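You operate a simulated robot arm through the tools that you are given. There is no shell and no other tool.

You run a simulated robot arm. Do the job below in one go: nothing can be reset, and whatever is moved stays where it is left.

## Task
Find the weeping nut, let the pressure off, tighten it, wipe up and pump back to about 80 bar.
Fine: wipe the oil under it with the blue rag, rag back; release knob open first, shut at the end with the pressure held; leave the other nuts. What is to be rubbed or washed off counts as gone when no trace of it is left.
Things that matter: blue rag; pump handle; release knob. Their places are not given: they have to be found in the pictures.

Only the result counts: the job must be done as asked and must still hold three seconds after the hand-in. Knocking over, shifting, dropping, spilling or breaking anything else fails it.

## Robot
A 6-joint arm with a two-finger gripper, fixed in place. Base frame: the origin is on the floor under the middle of its stand, x ahead of it, y to its left, z up. Readings come in mm, rad, newtons and seconds.
It reaches about 1572 mm from its shoulder. Its first joint turns from -2.897 to 2.897 rad. Payload 2.45 kg.
Tool frame: the origin (TCP) lies between the finger pads and is the grasp point; the fingertips stand 20 mm ahead of it; z points along the fingers, y is the line along which they close. The gripper opens to 140 mm; its body begins 168 mm behind the TCP.
Orientation is that of the tool frame in the base frame, as [roll, pitch, yaw] about the fixed x, y, z axes, in that order (R = Rz(yaw) Ry(pitch) Rx(roll)). With the fingers straight down and closing along the base's y, the tool's x points along the base's -x, its y along +y and its z along -z.

## Interface
- The arm moves only by the tool servo_tool. Its arguments are lists of equal length, an entry for each row: "dr": the turn, a rotation vector about the base's x, y, z in rad, a list of three; "delta_pos": the shift along the base's x, y, z in mm, a list of three; "gripper": the finger opening in mm, from 0 to 140. In form: {"dr": [[wx, wy, wz], ...], "delta_pos": [[tx, ty, tz], ...], "gripper": [gripper, ...]}. A call has 1 to 20 rows; each row shifts and turns the commanded pose from where the row before left it. A row lasts 0.2 s, in which the tool goes at most 50 mm and 0.15 rad; a call with a longer step from one row to the next is refused whole, and so is a gripper value outside its range. A pose out of reach is approached as far as the arm can. The call stops where the force on the tool passes 40 N (or 10 N more than at its start, if that is more) or the arm is blocked; 0.2 s more then pass. The fingers move at their own pace (about 45 mm/s each) and stop on an object; they squeeze with about 31 N. The grip force told is the motor's: it shows also when the fingers shut on nothing. Time passes only in rows, and 0.2 s behind the last, so rows that do not move let the fingers close. The reply holds the time, the measured pose of the TCP, the force on the tool along the base axes, the opening and the grip force, in the units named above and with some noise, with the torque about the TCP (base axes, N m) and any sound that the robot's microphone picked up.
- Cameras (640 x 400 px; columns grow to the right, rows downward): "scene" is fixed at [400.1, 499.8, 1599]; the picture's right is [-0.80, -0.60, 0.00], its down [-0.34, 0.46, -0.82] and it looks along [0.49, -0.66, -0.57] (base axes); focal length 214 px, centre (320, 200). "wrist" rides on the gripper at [78, 11, -209] in the tool frame; the picture's right is [-0.14, 0.99, 0.00], its down [-0.92, -0.13, -0.37] and it looks along [-0.37, -0.05, 0.93] (tool axes); focal length 280 px, centre (320, 200).
- get_image(camera): a new picture of that camera. It takes no simulated time.
- pixel_to_xyz(camera, pixels): there is no depth. For up to 12 entries [column, row, z] of the newest picture of that camera ("zoom" is the newest enlarged one), the place [x, y] in the base frame at which the ray of that pixel passes the height z, good to about 2 mm. It takes no simulated time.
- inspect(camera, box): a new picture of the part [left, top, right, bottom] of that camera's present view, enlarged. It takes no simulated time.
- sign_off(): hands the job in; it is judged then, once.

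Unless the task says otherwise, let go and move clear before handing in.

The tools are called by a JSON object that holds its "op" and its "data". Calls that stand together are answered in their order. servo_tool: Moves the arm, as the interface text tells. Its arguments: {"type":"object","properties":{"dr":{"type":"array","items":{"type":"array","items":{"type":"number"}}},"delta_pos":{"type":"array","items":{"type":"array","items":{"type":"number"}}},"gripper":{"type":"array","items":{"type":"number"}}},"required":["dr","delta_pos","gripper"]} The other tools are called the same way: get_image (camera) takes a picture; pixel_to_xyz (camera, pixels) gives the place at which the rays of pixels pass given heights; inspect (camera, box) takes an enlarged picture of a part of a camera's view; sign_off () hands the job in.

At the start:

```text
clock: 0.0
tool_pos: [623.5, -300.9, 1369.5]
tcp_rot: [-3.141, 0.001, -3.142]
contact_force: [0.4, 1.0, -0.1]
moment: [-0.01, -0.03, 0.04]
gripper_width: 139.9
finger_force: 0.0
```

scene: 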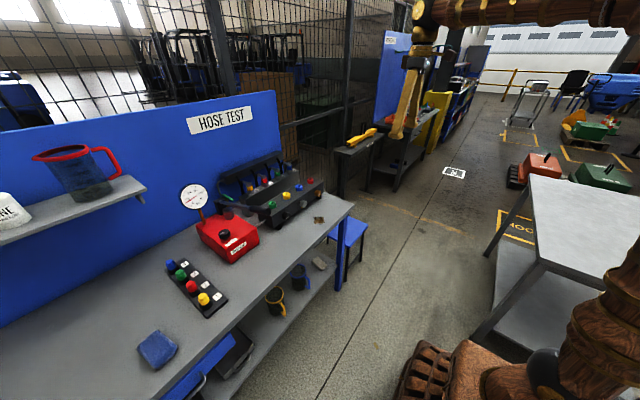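
wrist: 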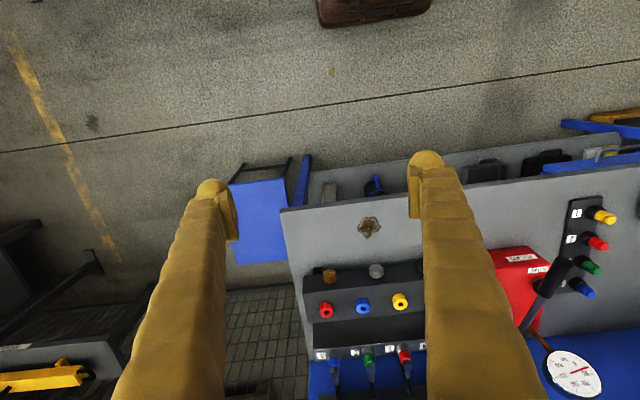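

The scene view shows a hose test bench: a red pump with a gauge near (225,235), a dark rack with coloured nuts near (270,195), a strip of coloured buttons near (195,290) and a blue rag near (157,348). I'll look at each of these enlarged.

{"op": "inspect", "data": {"camera": "scene", "box": [170, 140, 370, 265]}}

{"op": "inspect", "data": {"camera": "scene", "box": [110, 240, 270, 400]}}

{"op": "inspect", "data": {"camera": "wrist", "box": [270, 180, 640, 400]}}

```text
3.20 times, centred on (270, 202) of scene
```

zoom: 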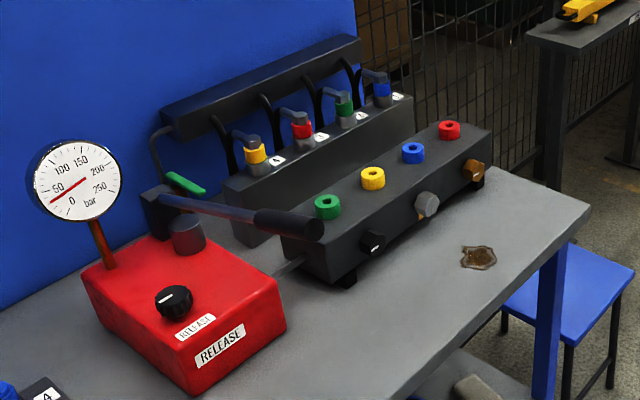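

```text
2.50 times, centred on (190, 320) of scene
```

zoom: 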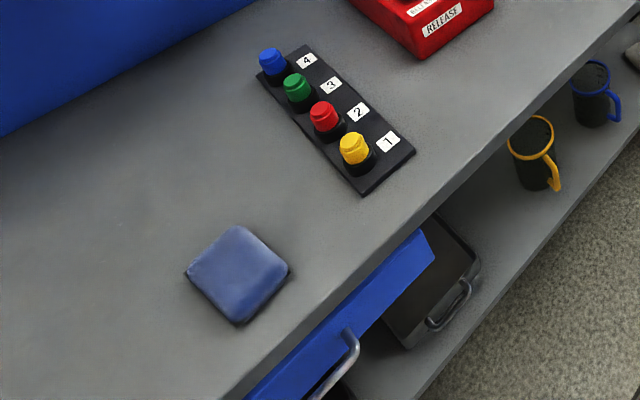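

```text
1.73 times, centred on (455, 290) of wrist
```

zoom: 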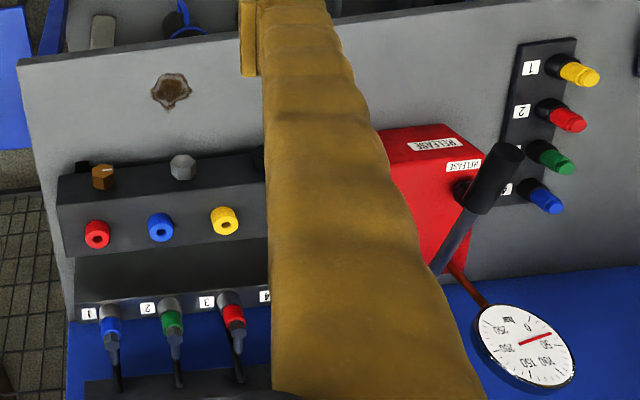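

The zooms show a manifold with three hex nuts on its front (black, grey, brass) and four coloured rings on top, plus a brown stain on the bench near scene (318,219). I'll triangulate the bench height from both cameras.

{"op": "get_image", "data": {"camera": "scene"}}

{"op": "get_image", "data": {"camera": "wrist"}}

{"op": "pixel_to_xyz", "data": {"camera": "scene", "pixels": [[318, 220, 750], [318, 220, 800], [318, 220, 850], [318, 220, 900], [318, 220, 950], [318, 220, 1000], [157, 348, 800], [157, 348, 850], [157, 348, 900], [157, 348, 950]]}}

{"op": "pixel_to_xyz", "data": {"camera": "wrist", "pixels": [[369, 228, 750], [369, 228, 800], [369, 228, 850], [369, 228, 900], [369, 228, 950], [369, 228, 1000]]}}

```text
taken
```

scene: 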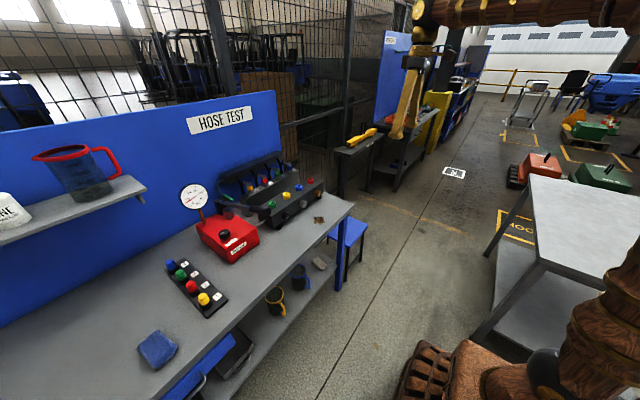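

```text
taken
```

wrist: 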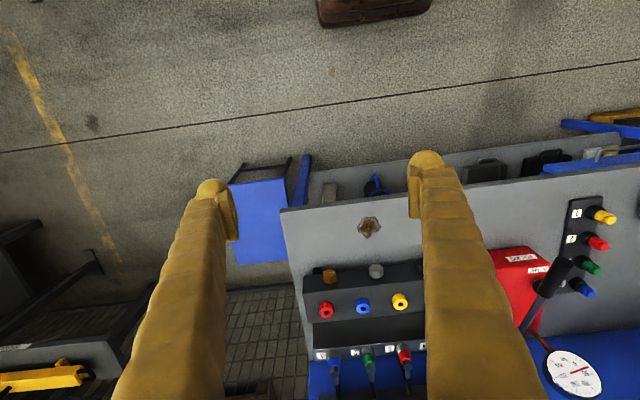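

```text
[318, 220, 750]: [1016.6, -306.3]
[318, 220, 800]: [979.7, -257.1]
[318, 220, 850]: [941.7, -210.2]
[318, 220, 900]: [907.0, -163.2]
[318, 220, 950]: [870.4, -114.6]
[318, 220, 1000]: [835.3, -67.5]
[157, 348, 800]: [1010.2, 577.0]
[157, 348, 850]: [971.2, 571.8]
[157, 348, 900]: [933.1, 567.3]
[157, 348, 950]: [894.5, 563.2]
```

```text
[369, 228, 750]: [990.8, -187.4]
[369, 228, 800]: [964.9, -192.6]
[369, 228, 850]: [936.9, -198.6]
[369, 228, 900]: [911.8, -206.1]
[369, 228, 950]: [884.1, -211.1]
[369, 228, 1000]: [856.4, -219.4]
```

Both rays agree on a bench height near z≈857, which puts the stain at about (937,-200). I'll move toward the manifold for a close view, staying high above it.

{"op": "servo_tool", "data": {"dr": [[0, 0, 0], [0, 0, 0], [0, 0, 0], [0, 0, 0], [0, 0, 0]], "delta_pos": [[20, 25, -40], [20, 25, -40], [20, 25, -40], [0, 25, -30], [0, 0, 0]], "gripper": [140, 140, 140, 140, 140]}}

{"op": "get_image", "data": {"camera": "wrist"}}

```text
refused: row 1 steps farther than a row can; nothing moved
```

```text
taken
```

wrist: 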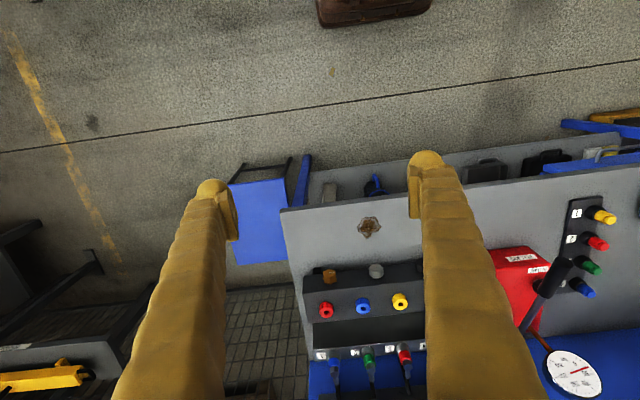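

The move was refused because a 51 mm row is over the limit, so nothing moved and the view is unchanged. I'll use smaller rows.

{"op": "servo_tool", "data": {"dr": [[0, 0, 0], [0, 0, 0], [0, 0, 0], [0, 0, 0], [0, 0, 0], [0, 0, 0]], "delta_pos": [[15, 25, -35], [15, 25, -35], [15, 25, -35], [15, 25, -35], [0, 20, -20], [0, 0, 0]], "gripper": [140, 140, 140, 140, 140, 140]}}

{"op": "get_image", "data": {"camera": "wrist"}}

```text
clock: 1.4
tool_pos: [684.5, -180.7, 1210.6]
tcp_rot: [3.141, -0.002, 3.14]
contact_force: [-0.7, -0.8, -0.3]
moment: [-0.03, -0.03, 0.01]
gripper_width: 140.0
finger_force: 0.0
```

```text
taken
```

wrist: 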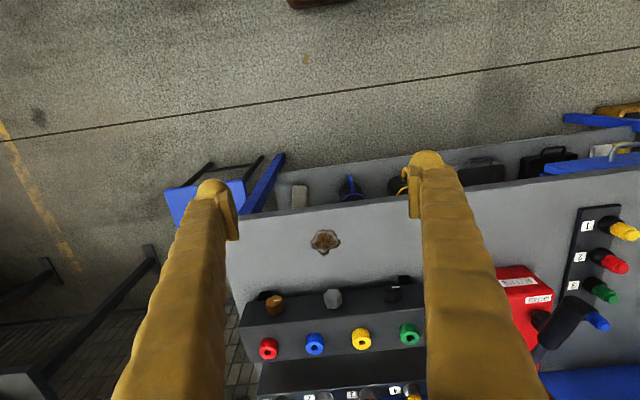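

The stain now sits at wrist (325,241), in front of the manifold between the brass nut (273,303) and the grey one (332,298). I'll tilt the tool forward for a front view of the nuts.

{"op": "servo_tool", "data": {"dr": [[0, -0.13, 0], [0, -0.13, 0], [0, -0.13, 0], [0, -0.13, 0], [0, -0.13, 0], [0, -0.13, 0], [0, 0, 0]], "delta_pos": [[-11, -3, -27], [-11, -3, -27], [-11, -3, -27], [-11, -3, -27], [-11, -3, -27], [-11, -3, -27], [0, 0, 0]], "gripper": [140, 140, 140, 140, 140, 140, 140]}}

{"op": "get_image", "data": {"camera": "wrist"}}

{"op": "inspect", "data": {"camera": "wrist", "box": [200, 120, 440, 270]}}

```text
clock: 3.0
tool_pos: [616.6, -198.8, 1047.7]
tcp_rot: [-3.142, 0.781, 3.139]
contact_force: [-0.2, -0.1, -0.1]
moment: [-0.03, 0.02, -0.01]
gripper_width: 140.0
finger_force: 0.1
```

```text
taken
```

wrist: 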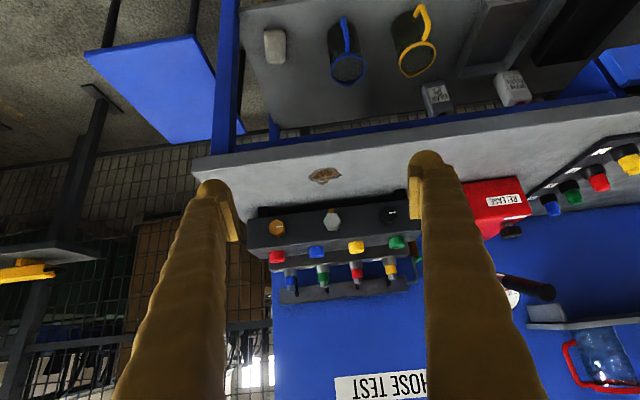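

```text
2.67 times, centred on (320, 195) of wrist
```

zoom: 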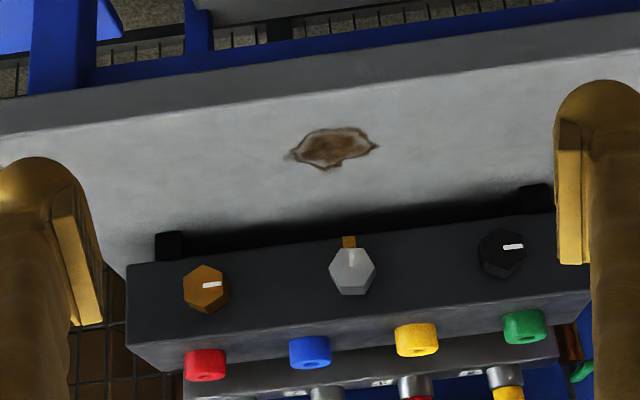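

The picture is upside down. The grey middle nut's white mark points down with a brown drip at (348,241) in the zoom, while the brass and black nuts' marks lie sideways. I'll zoom in further and look at the pump.

{"op": "inspect", "data": {"camera": "wrist", "box": [290, 190, 370, 240]}}

{"op": "inspect", "data": {"camera": "scene", "box": [170, 175, 270, 265]}}

{"op": "inspect", "data": {"camera": "scene", "box": [250, 170, 340, 230]}}

```text
8.00 times, centred on (330, 215) of wrist
```

zoom: 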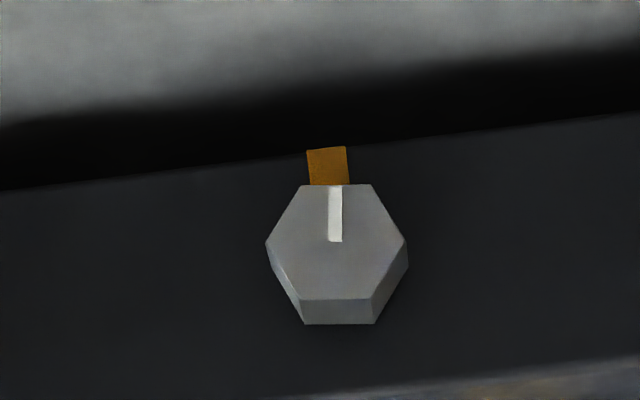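

```text
4.44 times, centred on (220, 220) of scene
```

zoom: 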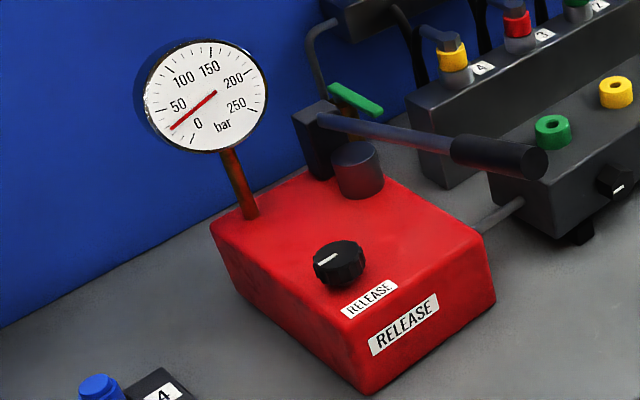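

```text
6.67 times, centred on (295, 200) of scene
```

zoom: 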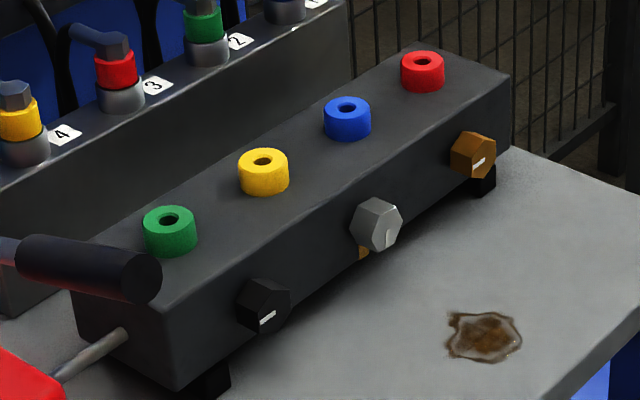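

The grey middle nut is weeping: oil sits on the block face beneath it, and its mark is turned 90° from the others. The gauge reads somewhere between 0 and 80 and the release knob is at zoom (338,262), so I'll move sideways to look at the pump closely.

{"op": "servo_tool", "data": {"dr": [[0, 0, 0], [0, 0, 0], [0, 0, 0], [0, 0, 0], [0, 0, 0], [0, 0, 0], [0, 0, 0]], "delta_pos": [[0, 45, 10], [0, 45, 10], [0, 45, 10], [0, 45, 10], [0, 45, 10], [0, 45, 10], [0, 0, 0]], "gripper": [140, 140, 140, 140, 140, 140, 140]}}

{"op": "get_image", "data": {"camera": "wrist"}}

{"op": "inspect", "data": {"camera": "wrist", "box": [220, 160, 430, 300]}}

```text
clock: 4.6
tool_pos: [616.0, 73.3, 1106.6]
tcp_rot: [-3.141, 0.775, -3.132]
contact_force: [1.7, -0.6, 0.8]
moment: [0.18, 0.19, 0.18]
gripper_width: 139.8
finger_force: 0.1
```

```text
taken
```

wrist: 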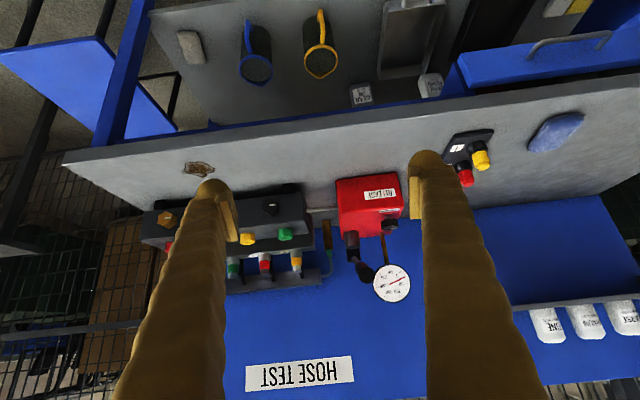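

```text
2.86 times, centred on (325, 230) of wrist
```

zoom: 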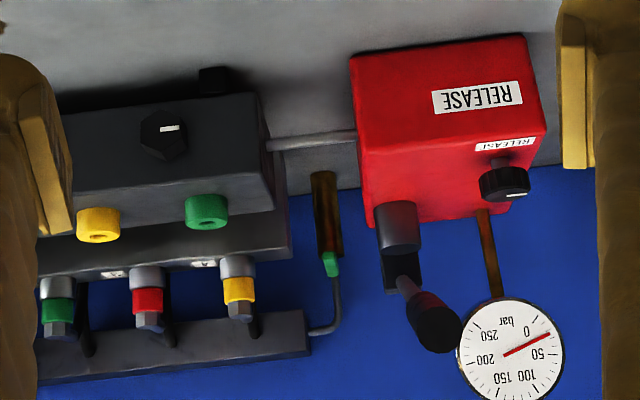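

From the front, the pump at zoom (450,130) has its release knob at (505,180), the handle grip at (430,320) and the gauge needle at about 30 bar. I'll go above it to measure the positions.

{"op": "servo_tool", "data": {"dr": [[0, 0.13, 0], [0, 0.13, 0], [0, 0.13, 0], [0, 0.13, 0], [0, 0.13, 0], [0, 0.13, 0], [0, 0, 0]], "delta_pos": [[28, 0, 20], [28, 0, 20], [28, 0, 20], [28, 0, 20], [28, 0, 20], [28, 0, 20], [0, 0, 0]], "gripper": [140, 140, 140, 140, 140, 140, 140]}}

{"op": "get_image", "data": {"camera": "wrist"}}

{"op": "inspect", "data": {"camera": "wrist", "box": [220, 180, 430, 320]}}

```text
clock: 6.2
tool_pos: [786.2, 69.7, 1229.4]
tcp_rot: [3.14, -0.002, 3.141]
contact_force: [0.5, 0.3, -0.3]
moment: [0.01, 0.0, -0.01]
gripper_width: 140.1
finger_force: 0.1
```

```text
taken
```

wrist: 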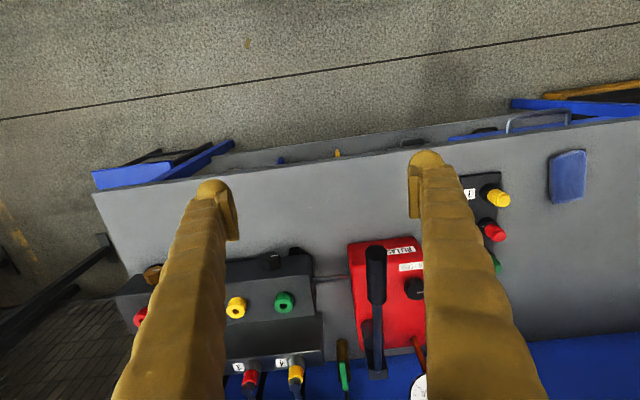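

```text
2.86 times, centred on (325, 250) of wrist
```

zoom: 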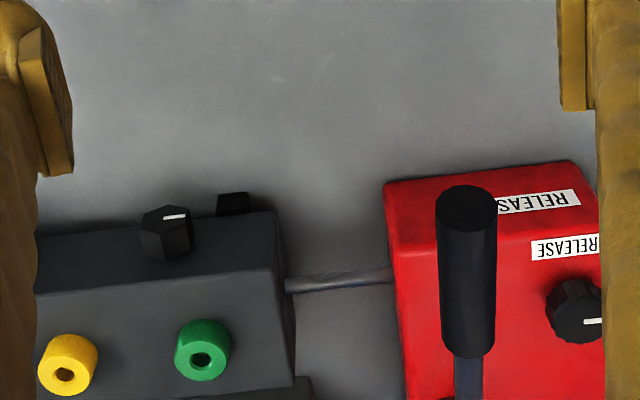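

The pump handle points toward the robot with its grip at wrist (375,272), and the release knob at (414,288) is half hidden by a finger. I'll shift +y and a little forward so the whole pump sits between the fingers.

{"op": "servo_tool", "data": {"dr": [[0, 0, 0], [0, 0, 0], [0, 0, 0], [0, 0, 0]], "delta_pos": [[20, 30, 0], [20, 30, 0], [20, 30, 0], [0, 0, 0]], "gripper": [140, 140, 140, 140]}}

{"op": "get_image", "data": {"camera": "wrist"}}

{"op": "inspect", "data": {"camera": "wrist", "box": [220, 180, 430, 320]}}

```text
clock: 7.2
tool_pos: [845.0, 161.8, 1229.2]
tcp_rot: [3.141, 0.0, -3.141]
contact_force: [-0.1, -0.5, -0.3]
moment: [-0.03, 0.0, -0.01]
gripper_width: 139.8
finger_force: 0.0
```

```text
taken
```

wrist: 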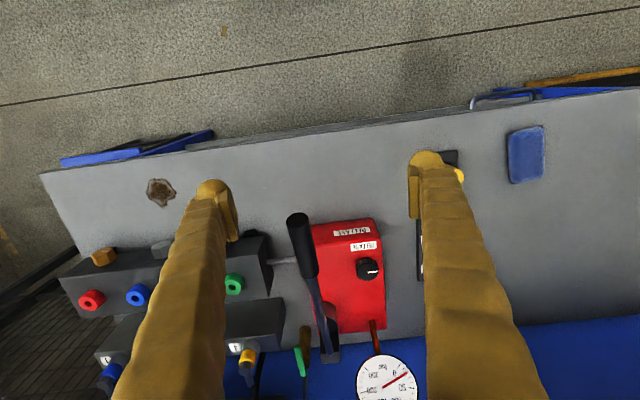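

```text
2.86 times, centred on (325, 250) of wrist
```

zoom: 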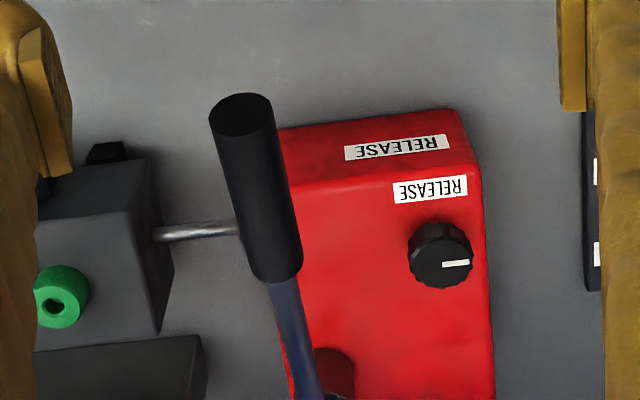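

The release knob is now clear at zoom (441,262) with its mark pointing +y. I'll triangulate the knob, handle grip end, handle pivot and rag using both cameras.

{"op": "pixel_to_xyz", "data": {"camera": "wrist", "pixels": [[367.3, 271.7, 960], [367.3, 271.7, 1000], [297, 217.5, 1000], [297, 217.5, 1050], [297, 217.5, 1100], [331, 355, 950], [331, 355, 1000], [331, 355, 1050], [525, 153, 860], [525, 153, 880], [102, 256, 900], [102, 256, 920]]}}

{"op": "pixel_to_xyz", "data": {"camera": "scene", "pixels": [[224, 231.7, 960], [224, 231.7, 1000], [268.4, 211, 1000], [268.4, 211, 1050], [268.4, 211, 1100], [221, 202, 950], [221, 202, 1000], [221, 202, 1050], [157, 348, 860], [157, 348, 880], [304.1, 203.3, 900], [304.1, 203.3, 920]]}}

```text
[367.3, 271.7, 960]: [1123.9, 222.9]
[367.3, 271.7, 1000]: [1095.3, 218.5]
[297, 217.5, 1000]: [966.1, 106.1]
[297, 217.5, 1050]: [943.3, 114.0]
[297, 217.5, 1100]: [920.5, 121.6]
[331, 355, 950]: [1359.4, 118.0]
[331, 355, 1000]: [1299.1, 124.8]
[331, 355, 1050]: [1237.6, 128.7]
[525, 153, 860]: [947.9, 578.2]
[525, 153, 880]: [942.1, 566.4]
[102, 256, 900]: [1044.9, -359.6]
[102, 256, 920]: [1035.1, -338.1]
```

```text
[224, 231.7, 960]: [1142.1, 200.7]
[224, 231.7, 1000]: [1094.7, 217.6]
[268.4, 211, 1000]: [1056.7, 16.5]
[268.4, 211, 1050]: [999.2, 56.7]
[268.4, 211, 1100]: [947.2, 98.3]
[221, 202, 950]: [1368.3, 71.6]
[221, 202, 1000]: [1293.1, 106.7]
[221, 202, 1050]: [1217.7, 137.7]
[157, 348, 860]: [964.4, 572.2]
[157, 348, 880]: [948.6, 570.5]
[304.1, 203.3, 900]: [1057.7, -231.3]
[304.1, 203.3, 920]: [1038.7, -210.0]
```

Triangulation gives the knob top at about (1095,218,1000), the handle running from pivot (1250,127,1035) to grip end (907,125,1130), the rag at (945,571) and the grey nut at (1031,-200,927). Next I'll locate the gauge and check the clearance around the knob.

{"op": "pixel_to_xyz", "data": {"camera": "wrist", "pixels": [[386, 385, 1100], [386, 385, 1130], [386, 385, 1160], [376, 330, 970], [384, 279, 975], [352, 263, 975]]}}

{"op": "pixel_to_xyz", "data": {"camera": "scene", "pixels": [[194.5, 196.8, 1100], [194.5, 196.8, 1130], [194.5, 196.8, 1160]]}}

{"op": "inspect", "data": {"camera": "wrist", "box": [340, 245, 400, 285]}}

{"op": "inspect", "data": {"camera": "wrist", "box": [340, 340, 430, 400]}}

{"op": "inspect", "data": {"camera": "scene", "box": [175, 175, 225, 210]}}

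```text
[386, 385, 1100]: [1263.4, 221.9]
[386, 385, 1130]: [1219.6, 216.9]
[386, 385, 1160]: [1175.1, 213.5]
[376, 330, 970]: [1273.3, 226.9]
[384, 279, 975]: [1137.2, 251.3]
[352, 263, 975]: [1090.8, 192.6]
```

```text
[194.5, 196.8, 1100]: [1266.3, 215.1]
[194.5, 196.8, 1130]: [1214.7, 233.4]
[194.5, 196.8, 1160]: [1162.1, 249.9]
```

```text
10.00 times, centred on (370, 265) of wrist
```

zoom: 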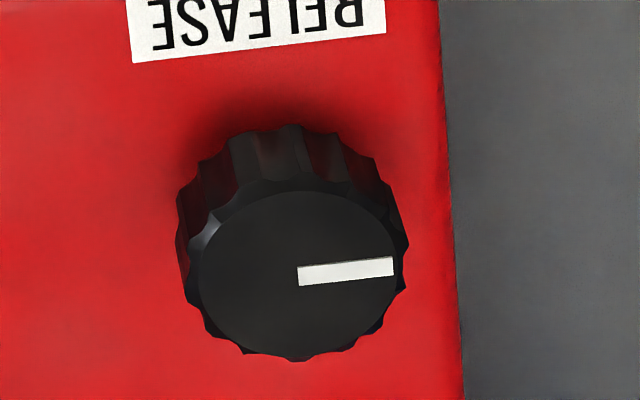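

```text
6.67 times, centred on (385, 370) of wrist
```

zoom: 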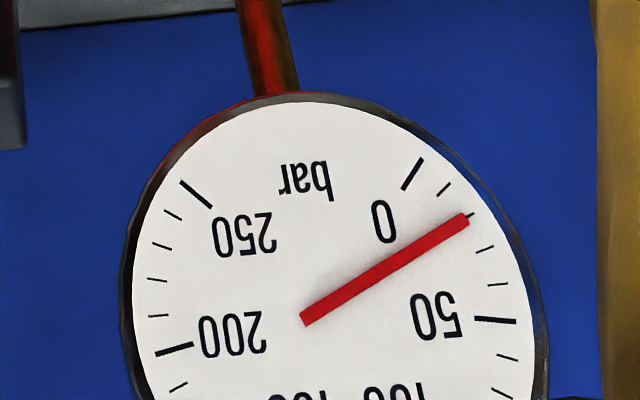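

```text
11.43 times, centred on (200, 192) of scene
```

zoom: 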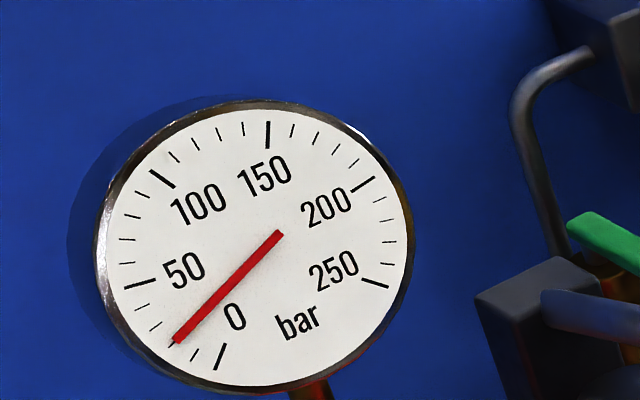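

The gauge reads 20 bar (second tick after 0) and its body is about 145 mm behind the knob at (1250,220,1108), so there's room for the gripper. I'll move above the release knob with the fingers partly open and start down.

{"op": "servo_tool", "data": {"dr": [[0, 0, 0], [0, 0, 0], [0, 0, 0], [0, 0, 0], [0, 0, 0], [0, 0, 0], [0, 0, 0], [0, 0, 0], [0, 0, 0], [0, 0, 0], [0, 0, 0]], "delta_pos": [[42, 9.5, 0], [42, 9.5, 0], [42, 9.5, 0], [42, 9.5, 0], [42, 9.5, 0], [41, 9.5, 0], [0, 0, -40], [0, 0, -40], [0, 0, -40], [0, 0, -20], [0, 0, 0]], "gripper": [140, 120, 100, 80, 75, 75, 75, 75, 75, 75, 75]}}

{"op": "get_image", "data": {"camera": "wrist"}}

{"op": "get_image", "data": {"camera": "scene"}}

{"op": "inspect", "data": {"camera": "scene", "box": [170, 145, 290, 265]}}

```text
clock: 9.6
tool_pos: [1094.6, 219.2, 1080.5]
tcp_rot: [-3.141, 0.0, 3.139]
contact_force: [1.3, 0.5, -0.8]
moment: [0.01, -0.01, 0.0]
gripper_width: 74.9
finger_force: 0.0
out of reach, approached as far as the arm can: row 6
```

```text
taken
```

wrist: 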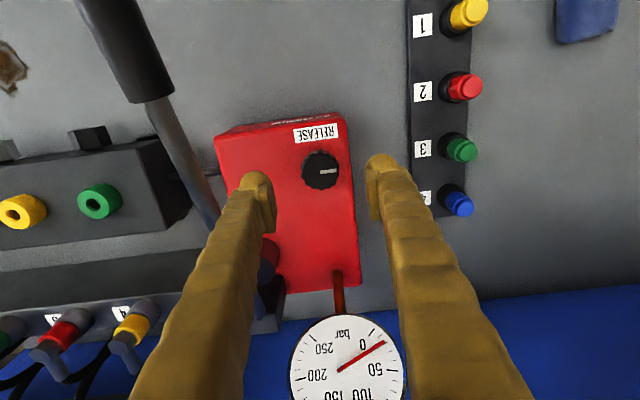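

```text
taken
```

scene: 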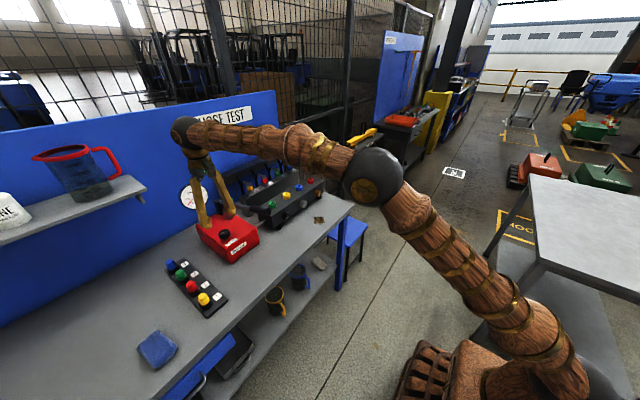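

```text
3.33 times, centred on (230, 205) of scene
```

zoom: 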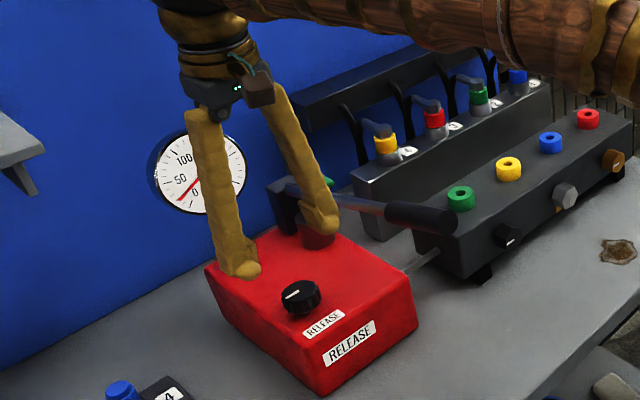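

The tool is at (1094.6,219.2,1080) and in the wrist picture the knob sits between the fingertips at (321,170). I'll check the knob position from this closer view before going down.

{"op": "inspect", "data": {"camera": "wrist", "box": [250, 110, 390, 200]}}

{"op": "pixel_to_xyz", "data": {"camera": "wrist", "pixels": [[321, 170, 980], [321, 170, 990], [321, 170, 1000], [321, 170, 1010]]}}

{"op": "pixel_to_xyz", "data": {"camera": "scene", "pixels": [[220, 229, 980], [220, 229, 990], [220, 229, 1000], [220, 229, 1010], [224, 231.7, 980]]}}

```text
4.44 times, centred on (320, 155) of wrist
```

zoom: 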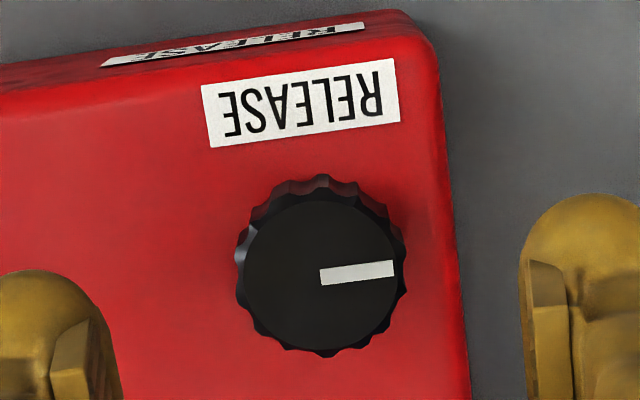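

```text
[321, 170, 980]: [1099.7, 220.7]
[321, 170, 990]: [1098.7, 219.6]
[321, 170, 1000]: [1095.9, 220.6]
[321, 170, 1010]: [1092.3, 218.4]
```

```text
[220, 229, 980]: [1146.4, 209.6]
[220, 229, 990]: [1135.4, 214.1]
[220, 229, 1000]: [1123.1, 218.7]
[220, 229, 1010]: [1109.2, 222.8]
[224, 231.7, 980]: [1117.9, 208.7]
```

The closer view puts the knob at (1096,220) with its top at z≈1000, right under the TCP. I'll lower to z≈998 in small rows, then close.

{"op": "servo_tool", "data": {"dr": [[0, 0, 0], [0, 0, 0], [0, 0, 0], [0, 0, 0], [0, 0, 0]], "delta_pos": [[1, 0, -25], [0, 0, -25], [0, 0, -20], [0, 0, -12], [0, 0, 0]], "gripper": [75, 75, 75, 75, 75]}}

{"op": "get_image", "data": {"camera": "wrist"}}

{"op": "inspect", "data": {"camera": "scene", "box": [190, 180, 290, 265]}}

```text
clock: 10.8
tool_pos: [1094.2, 218.1, 997.9]
tcp_rot: [3.141, 0.0, 3.142]
contact_force: [0.8, 0.5, -0.3]
moment: [-0.03, -0.04, 0.01]
gripper_width: 75.0
finger_force: 0.1
```

```text
taken
```

wrist: 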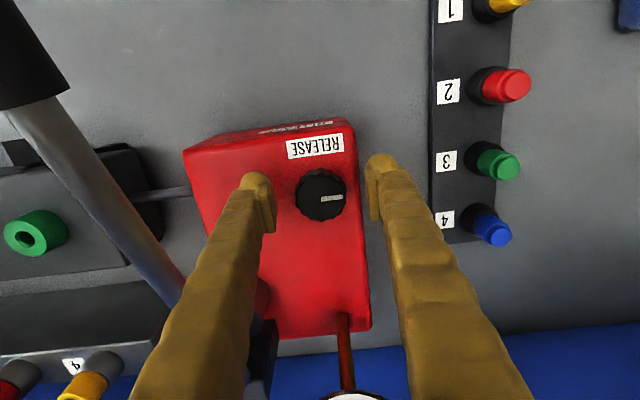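

```text
4.71 times, centred on (240, 222) of scene
```

zoom: 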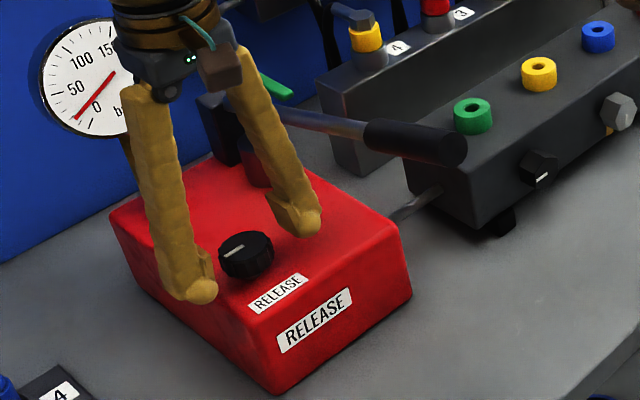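

The fingers straddle the knob and the force readings are near zero. I'll close on the knob now.

{"op": "servo_tool", "data": {"dr": [[0, 0, 0], [0, 0, 0], [0, 0, 0], [0, 0, 0]], "delta_pos": [[0, 0, 0], [0, 0, 0], [0, 0, 0], [0, 0, 0]], "gripper": [55, 40, 20, 20]}}

{"op": "get_image", "data": {"camera": "wrist"}}

{"op": "inspect", "data": {"camera": "scene", "box": [190, 180, 290, 265]}}

```text
clock: 11.8
tool_pos: [1095.3, 217.6, 999.6]
tcp_rot: [-3.141, 0.0, -3.141]
contact_force: [0.8, 0.8, 0.0]
moment: [0.02, 0.02, -0.01]
gripper_width: 40.1
finger_force: 38.6
```

```text
taken
```

wrist: 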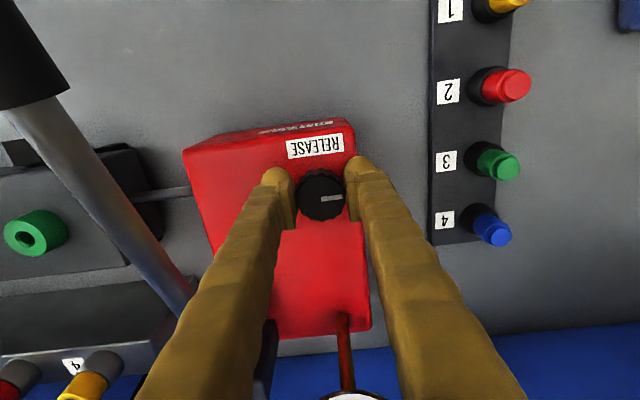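

```text
4.71 times, centred on (240, 222) of scene
```

zoom: 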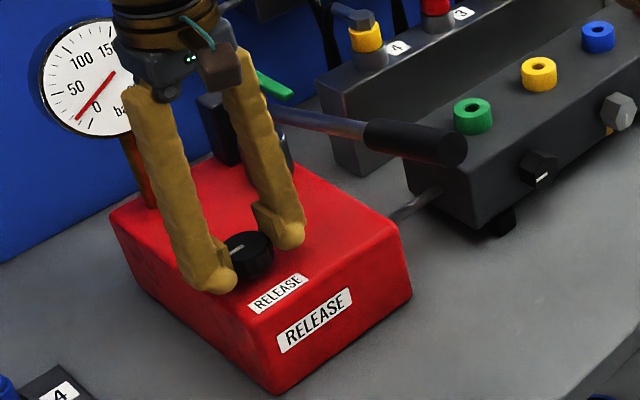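

The fingers stopped on the knob at 40 mm with 38.6 N of grip. I'll turn it counter-clockwise a little while watching the torque and the gauge.

{"op": "servo_tool", "data": {"dr": [[0, 0, 0.08], [0, 0, 0.08], [0, 0, 0.08], [0, 0, 0.08]], "delta_pos": [[0, 0, 0], [0, 0, 0], [0, 0, 0], [0, 0, 0]], "gripper": [20, 20, 20, 20]}}

{"op": "inspect", "data": {"camera": "scene", "box": [175, 175, 275, 260]}}

{"op": "get_image", "data": {"camera": "wrist"}}

```text
clock: 12.8
tool_pos: [1096.1, 216.4, 998.6]
tcp_rot: [-3.14, -0.001, -2.823]
contact_force: [5.2, -15.5, 3.6]
moment: [-0.13, -0.08, -0.05]
gripper_width: 39.9
finger_force: 45.4
```

```text
4.71 times, centred on (225, 218) of scene
```

zoom: 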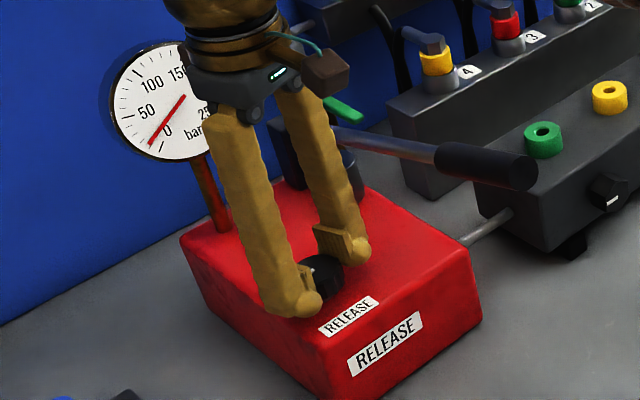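

```text
taken
```

wrist: 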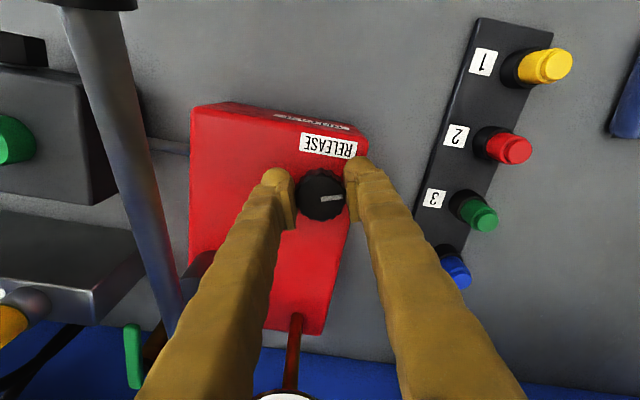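

The knob turns with the fingers, and a -15 N sideways force shows the grip is slightly off its axis. I'll ease the tool -y by 2 mm and keep turning.

{"op": "servo_tool", "data": {"dr": [[0, 0, 0], [0, 0, 0.08], [0, 0, 0.08], [0, 0, 0.08], [0, 0, 0.08]], "delta_pos": [[0, -2, 0], [0, 0, 0], [0, 0, 0], [0, 0, 0], [0, 0, 0]], "gripper": [20, 20, 20, 20, 20]}}

{"op": "inspect", "data": {"camera": "scene", "box": [175, 175, 235, 215]}}

{"op": "get_image", "data": {"camera": "wrist"}}

```text
clock: 14.0
tool_pos: [1096.4, 214.9, 998.1]
tcp_rot: [-3.139, 0.003, -2.502]
contact_force: [26.0, -13.7, 7.7]
moment: [-0.15, -0.31, -0.16]
gripper_width: 40.0
finger_force: 45.5
```

```text
10.00 times, centred on (205, 195) of scene
```

zoom: 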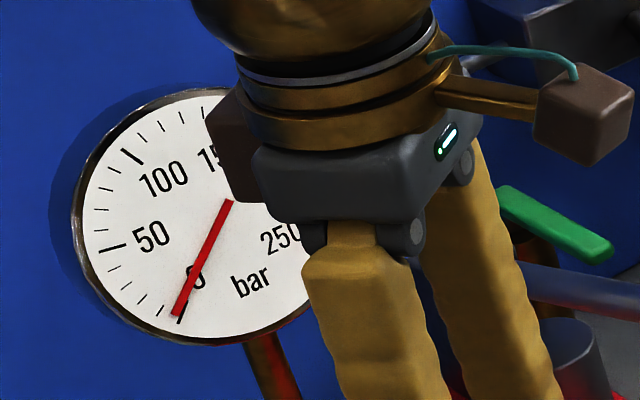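

```text
taken
```

wrist: 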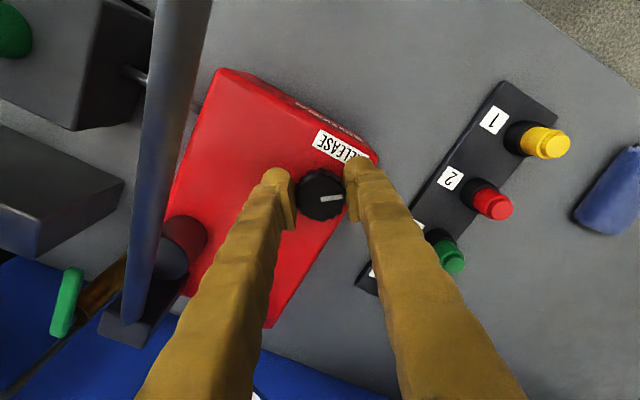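

The needle has dropped almost to the 0 tick, so turning counter-clockwise is opening the release. I'll ease the side load and open further to be sure the pressure is fully off.

{"op": "servo_tool", "data": {"dr": [[0, 0, 0], [0, 0, 0.08], [0, 0, 0.08], [0, 0, 0.08], [0, 0, 0.08], [0, 0, 0]], "delta_pos": [[2, -1, -0.5], [0, 0, 0], [0.5, -0.3, 0], [0.5, 0, 0], [0.5, 0, 0], [0, 0, 0]], "gripper": [20, 20, 20, 20, 20, 20]}}

{"op": "inspect", "data": {"camera": "scene", "box": [175, 175, 235, 215]}}

{"op": "get_image", "data": {"camera": "wrist"}}

```text
clock: 15.2
tool_pos: [1097.2, 214.5, 998.0]
tcp_rot: [3.14, -0.001, -2.192]
contact_force: [-6.3, -2.3, 3.5]
moment: [-0.16, 0.12, 0.05]
gripper_width: 39.8
finger_force: 44.9
stopped in row 6: the force on the tool passed its limit at 42 N (the readings are from after the stop); the commanded pose is now the measured one
```

```text
10.00 times, centred on (205, 195) of scene
```

zoom: 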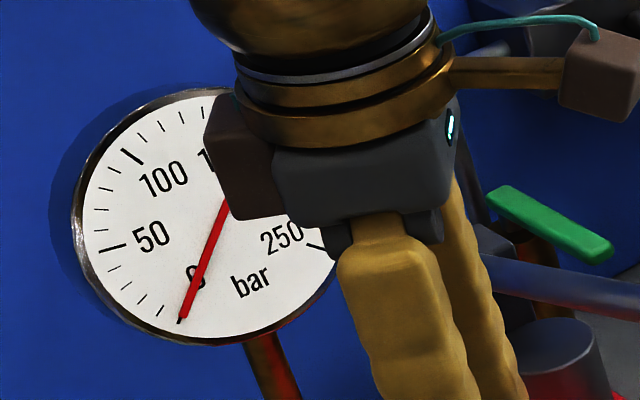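

```text
taken
```

wrist: 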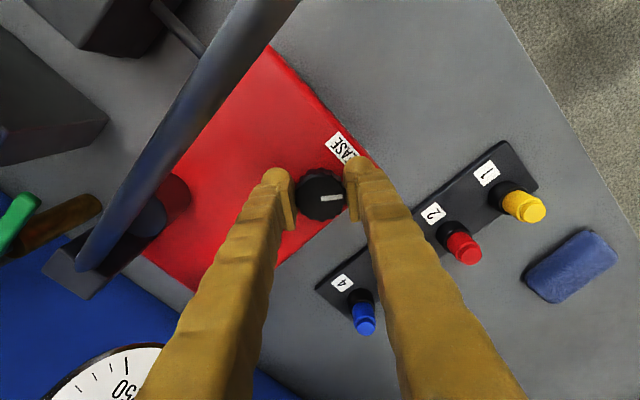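

The needle is exactly on the 0 tick and the knob has turned about 54°, so the pressure is off. The stop was only side load, so I'll add a little more opening for margin with the centre corrected.

{"op": "servo_tool", "data": {"dr": [[0, 0, 0.07], [0, 0, 0.07], [0, 0, 0.07], [0, 0, 0]], "delta_pos": [[0.3, -0.2, 0], [0.4, 0, 0], [0.4, 0, 0], [0, 0, 0]], "gripper": [20, 20, 20, 20]}}

{"op": "get_image", "data": {"camera": "wrist"}}

```text
clock: 16.2
tool_pos: [1098.2, 213.7, 998.0]
tcp_rot: [3.141, -0.002, -1.979]
contact_force: [-27.6, -9.4, 12.4]
moment: [-0.16, 0.4, 0.1]
gripper_width: 39.9
finger_force: 44.9
```

```text
taken
```

wrist: 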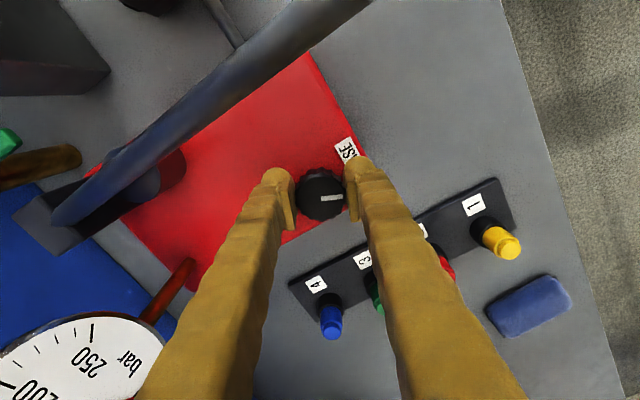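

The knob is now open about 67° and the gauge is at zero. I'll ease the side load, release the knob and lift straight up.

{"op": "servo_tool", "data": {"dr": [[0, 0, 0], [0, 0, 0], [0, 0, 0], [0, 0, 0], [0, 0, 0], [0, 0, 0], [0, 0, 0]], "delta_pos": [[-1, 0, 0], [0, 0, 0], [0, 0, 0], [0, 0, 40], [0, 0, 45], [0, 0, 45], [0, 0, 0]], "gripper": [35, 55, 75, 75, 75, 75, 75]}}

{"op": "inspect", "data": {"camera": "scene", "box": [170, 160, 290, 265]}}

{"op": "get_image", "data": {"camera": "wrist"}}

```text
clock: 17.8
tool_pos: [1099.0, 212.6, 1127.4]
tcp_rot: [3.14, -0.001, -1.982]
contact_force: [0.5, 0.2, -0.7]
moment: [0.03, 0.0, 0.0]
gripper_width: 75.0
finger_force: 0.0
```

```text
3.81 times, centred on (230, 212) of scene
```

zoom: 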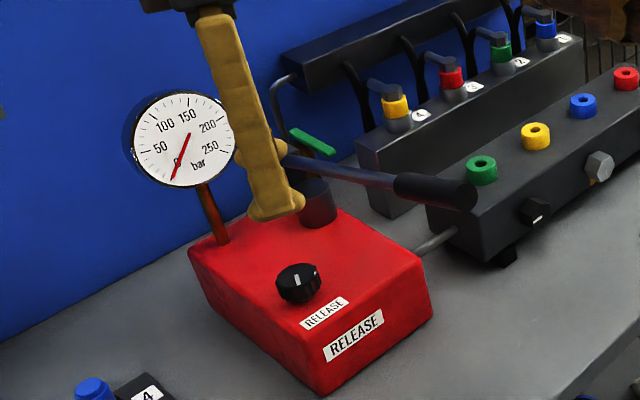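

```text
taken
```

wrist: 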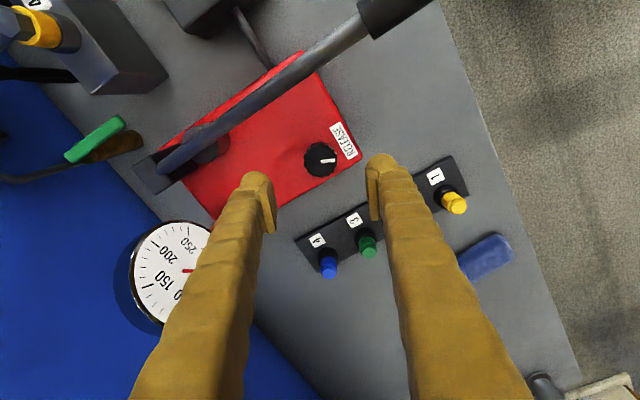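

The gauge stays at 0 and the knob mark has clearly turned. Before approaching the grey nut I'll find the bench front edge and the manifold face to check the room for a horizontal gripper.

{"op": "get_image", "data": {"camera": "scene"}}

{"op": "inspect", "data": {"camera": "scene", "box": [260, 170, 360, 235]}}

{"op": "pixel_to_xyz", "data": {"camera": "scene", "pixels": [[344, 214, 860], [300, 259, 860], [250, 309, 860], [215, 345, 860], [318, 220, 860], [304.1, 203.3, 928]]}}

```text
taken
```

scene: 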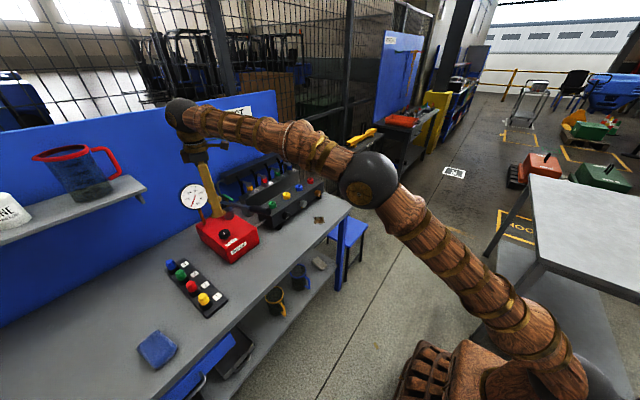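

```text
6.15 times, centred on (310, 202) of scene
```

zoom: 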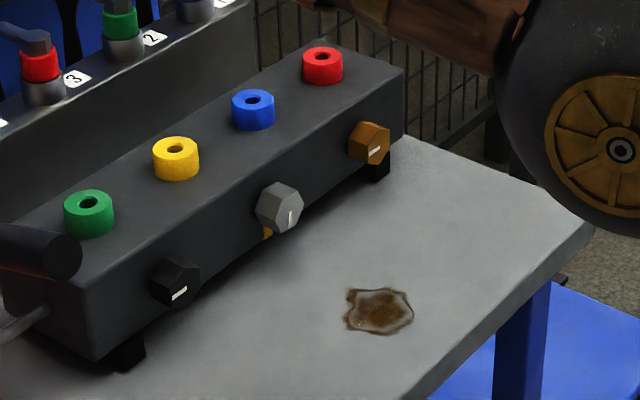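

```text
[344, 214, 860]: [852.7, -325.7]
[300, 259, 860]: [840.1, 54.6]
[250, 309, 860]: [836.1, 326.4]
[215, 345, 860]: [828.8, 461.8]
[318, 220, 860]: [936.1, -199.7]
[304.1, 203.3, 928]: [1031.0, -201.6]
```

The bench edge is at x≈840 and the grey nut is at (1031,-200,928), sticking out about 20 mm with flats top and bottom and the mark pointing down. I'll lift away past the pump handle, straighten the yaw and tilt the tool toward the nut.

{"op": "servo_tool", "data": {"dr": [[0, 0, 0], [0, 0, 0], [0, 0, -0.145], [0, 0, -0.145], [0, 0, -0.145], [0, 0, -0.145], [0, 0, -0.145], [0, 0, -0.145], [0, 0, -0.145], [0, 0, -0.143], [0, 0, 0]], "delta_pos": [[-25, 0, 40], [-25, 0, 40], [-45, 0, 0], [-45, 0, 0], [-45, 0, 0], [-45, 0, 0], [-10, -45, 0], [0, -49, 0], [0, -49, 0], [0, -49, 0], [0, 0, 0]], "gripper": [75, 75, 75, 75, 75, 75, 75, 75, 75, 75, 75]}}

```text
clock: 20.2
tool_pos: [857.0, 22.0, 1205.7]
tcp_rot: [3.139, -0.001, 3.141]
contact_force: [0.3, 0.8, -0.9]
moment: [-0.06, -0.02, 0.01]
gripper_width: 75.3
finger_force: 0.0
```

The tool is at (857,22,1206), vertical and clear of the handle. I'll now slide to the nut's line while tilting toward it.

{"op": "servo_tool", "data": {"dr": [[0, -0.13, 0], [0, -0.13, 0], [0, -0.13, 0], [0, -0.13, 0], [0, -0.13, 0], [0, -0.13, 0], [0, -0.13, 0], [0, -0.13, 0], [0, -0.131, 0], [0, 0, 0]], "delta_pos": [[0, -24.7, -20], [0, -24.7, -20], [0, -24.7, -20], [0, -24.7, -20], [0, -24.7, -20], [0, -24.7, -20], [0, -24.7, -20], [0, -24.7, -20], [0, -24.7, -20], [0, 0, 0]], "gripper": [75, 75, 75, 75, 75, 75, 75, 75, 75, 75]}}

{"op": "get_image", "data": {"camera": "wrist"}}

{"op": "get_image", "data": {"camera": "scene"}}

```text
clock: 22.4
tool_pos: [851.1, -159.7, 1025.4]
tcp_rot: [-3.042, 1.077, -2.922]
contact_force: [2.7, -4.7, 2.6]
moment: [0.36, 0.42, 0.67]
gripper_width: 75.0
finger_force: 0.0
out of reach, approached as far as the arm can: row 7
```

```text
taken
```

wrist: 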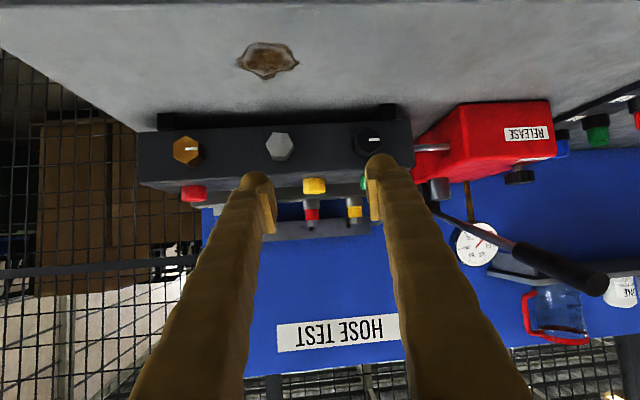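

```text
taken
```

scene: 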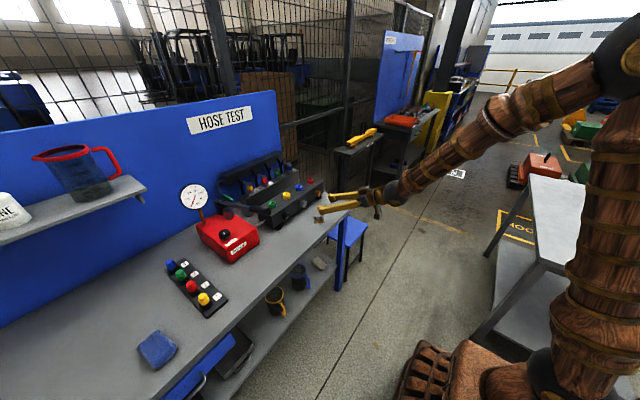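

The nut shows at wrist (279,146), but row 7 was reported out of reach and the tool hasn't settled at the commanded pose. I'll wait a moment and re-read.

{"op": "servo_tool", "data": {"dr": [[0, 0, 0], [0, 0, 0], [0, 0, 0]], "delta_pos": [[0, 0, 0], [0, 0, 0], [0, 0, 0]], "gripper": [60, 60, 60]}}

```text
clock: 23.2
tool_pos: [858.2, -185.1, 1034.9]
tcp_rot: [3.122, 1.115, -3.141]
contact_force: [0.1, 0.1, -0.3]
moment: [-0.02, 0.0, -0.01]
gripper_width: 60.2
finger_force: 0.1
```

It settled at (858,-185,1035) with pitch 1.115, slightly short of the command but fine. I'll take a fresh close look at the nut and compute its line from here.

{"op": "get_image", "data": {"camera": "wrist"}}

{"op": "inspect", "data": {"camera": "wrist", "box": [250, 90, 410, 190]}}

```text
taken
```

wrist: 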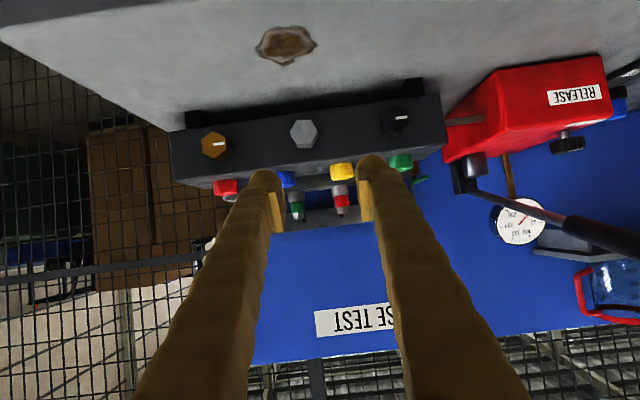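

```text
4.00 times, centred on (330, 140) of wrist
```

zoom: 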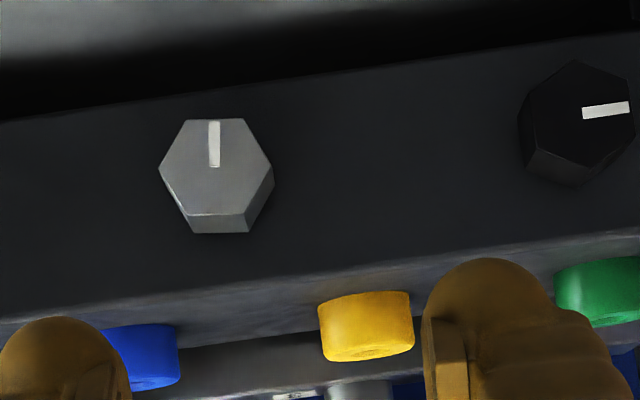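

The nut centre works out at about (1030,-200,927), with flats top and bottom. I'll roll the tool −30° so the pads line up with a pair of flats and come in front of it with 60 mm opening.

{"op": "servo_tool", "data": {"dr": [[-0.131, 0, 0], [-0.131, 0, 0], [-0.131, 0, 0], [-0.131, 0, 0], [0, 0, 0], [0, 0, 0]], "delta_pos": [[30, -3.1, -25.8], [30, -3.1, -25.8], [30, -3.1, -25.8], [30, -3.1, -25.8], [0, 0, 0], [0, 0, 0]], "gripper": [60, 60, 60, 60, 60, 60]}}

{"op": "get_image", "data": {"camera": "wrist"}}

{"op": "inspect", "data": {"camera": "scene", "box": [240, 160, 380, 250]}}

```text
clock: 24.6
tool_pos: [968.6, -249.3, 1011.6]
tcp_rot: [-2.604, 0.956, -2.558]
contact_force: [-0.2, 0.5, 0.7]
moment: [-0.01, -0.01, -0.01]
gripper_width: 60.3
finger_force: 0.0
out of reach, approached as far as the arm can: row 2, 3, 4
```

```text
taken
```

wrist: 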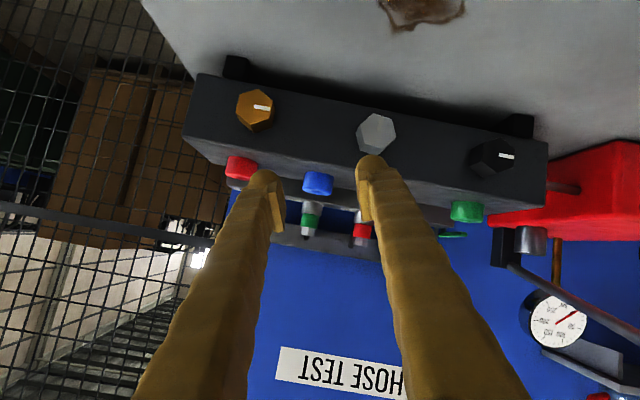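

```text
4.44 times, centred on (310, 205) of scene
```

zoom: 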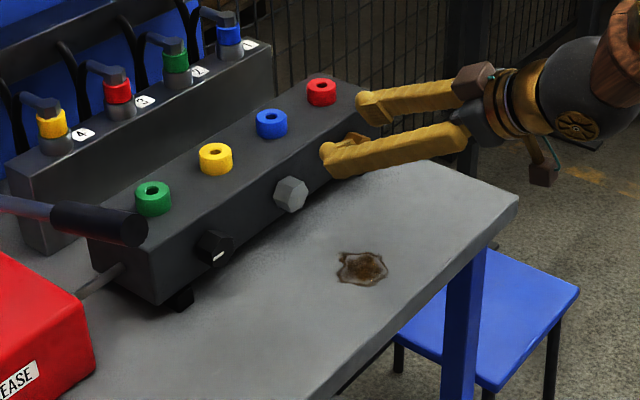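

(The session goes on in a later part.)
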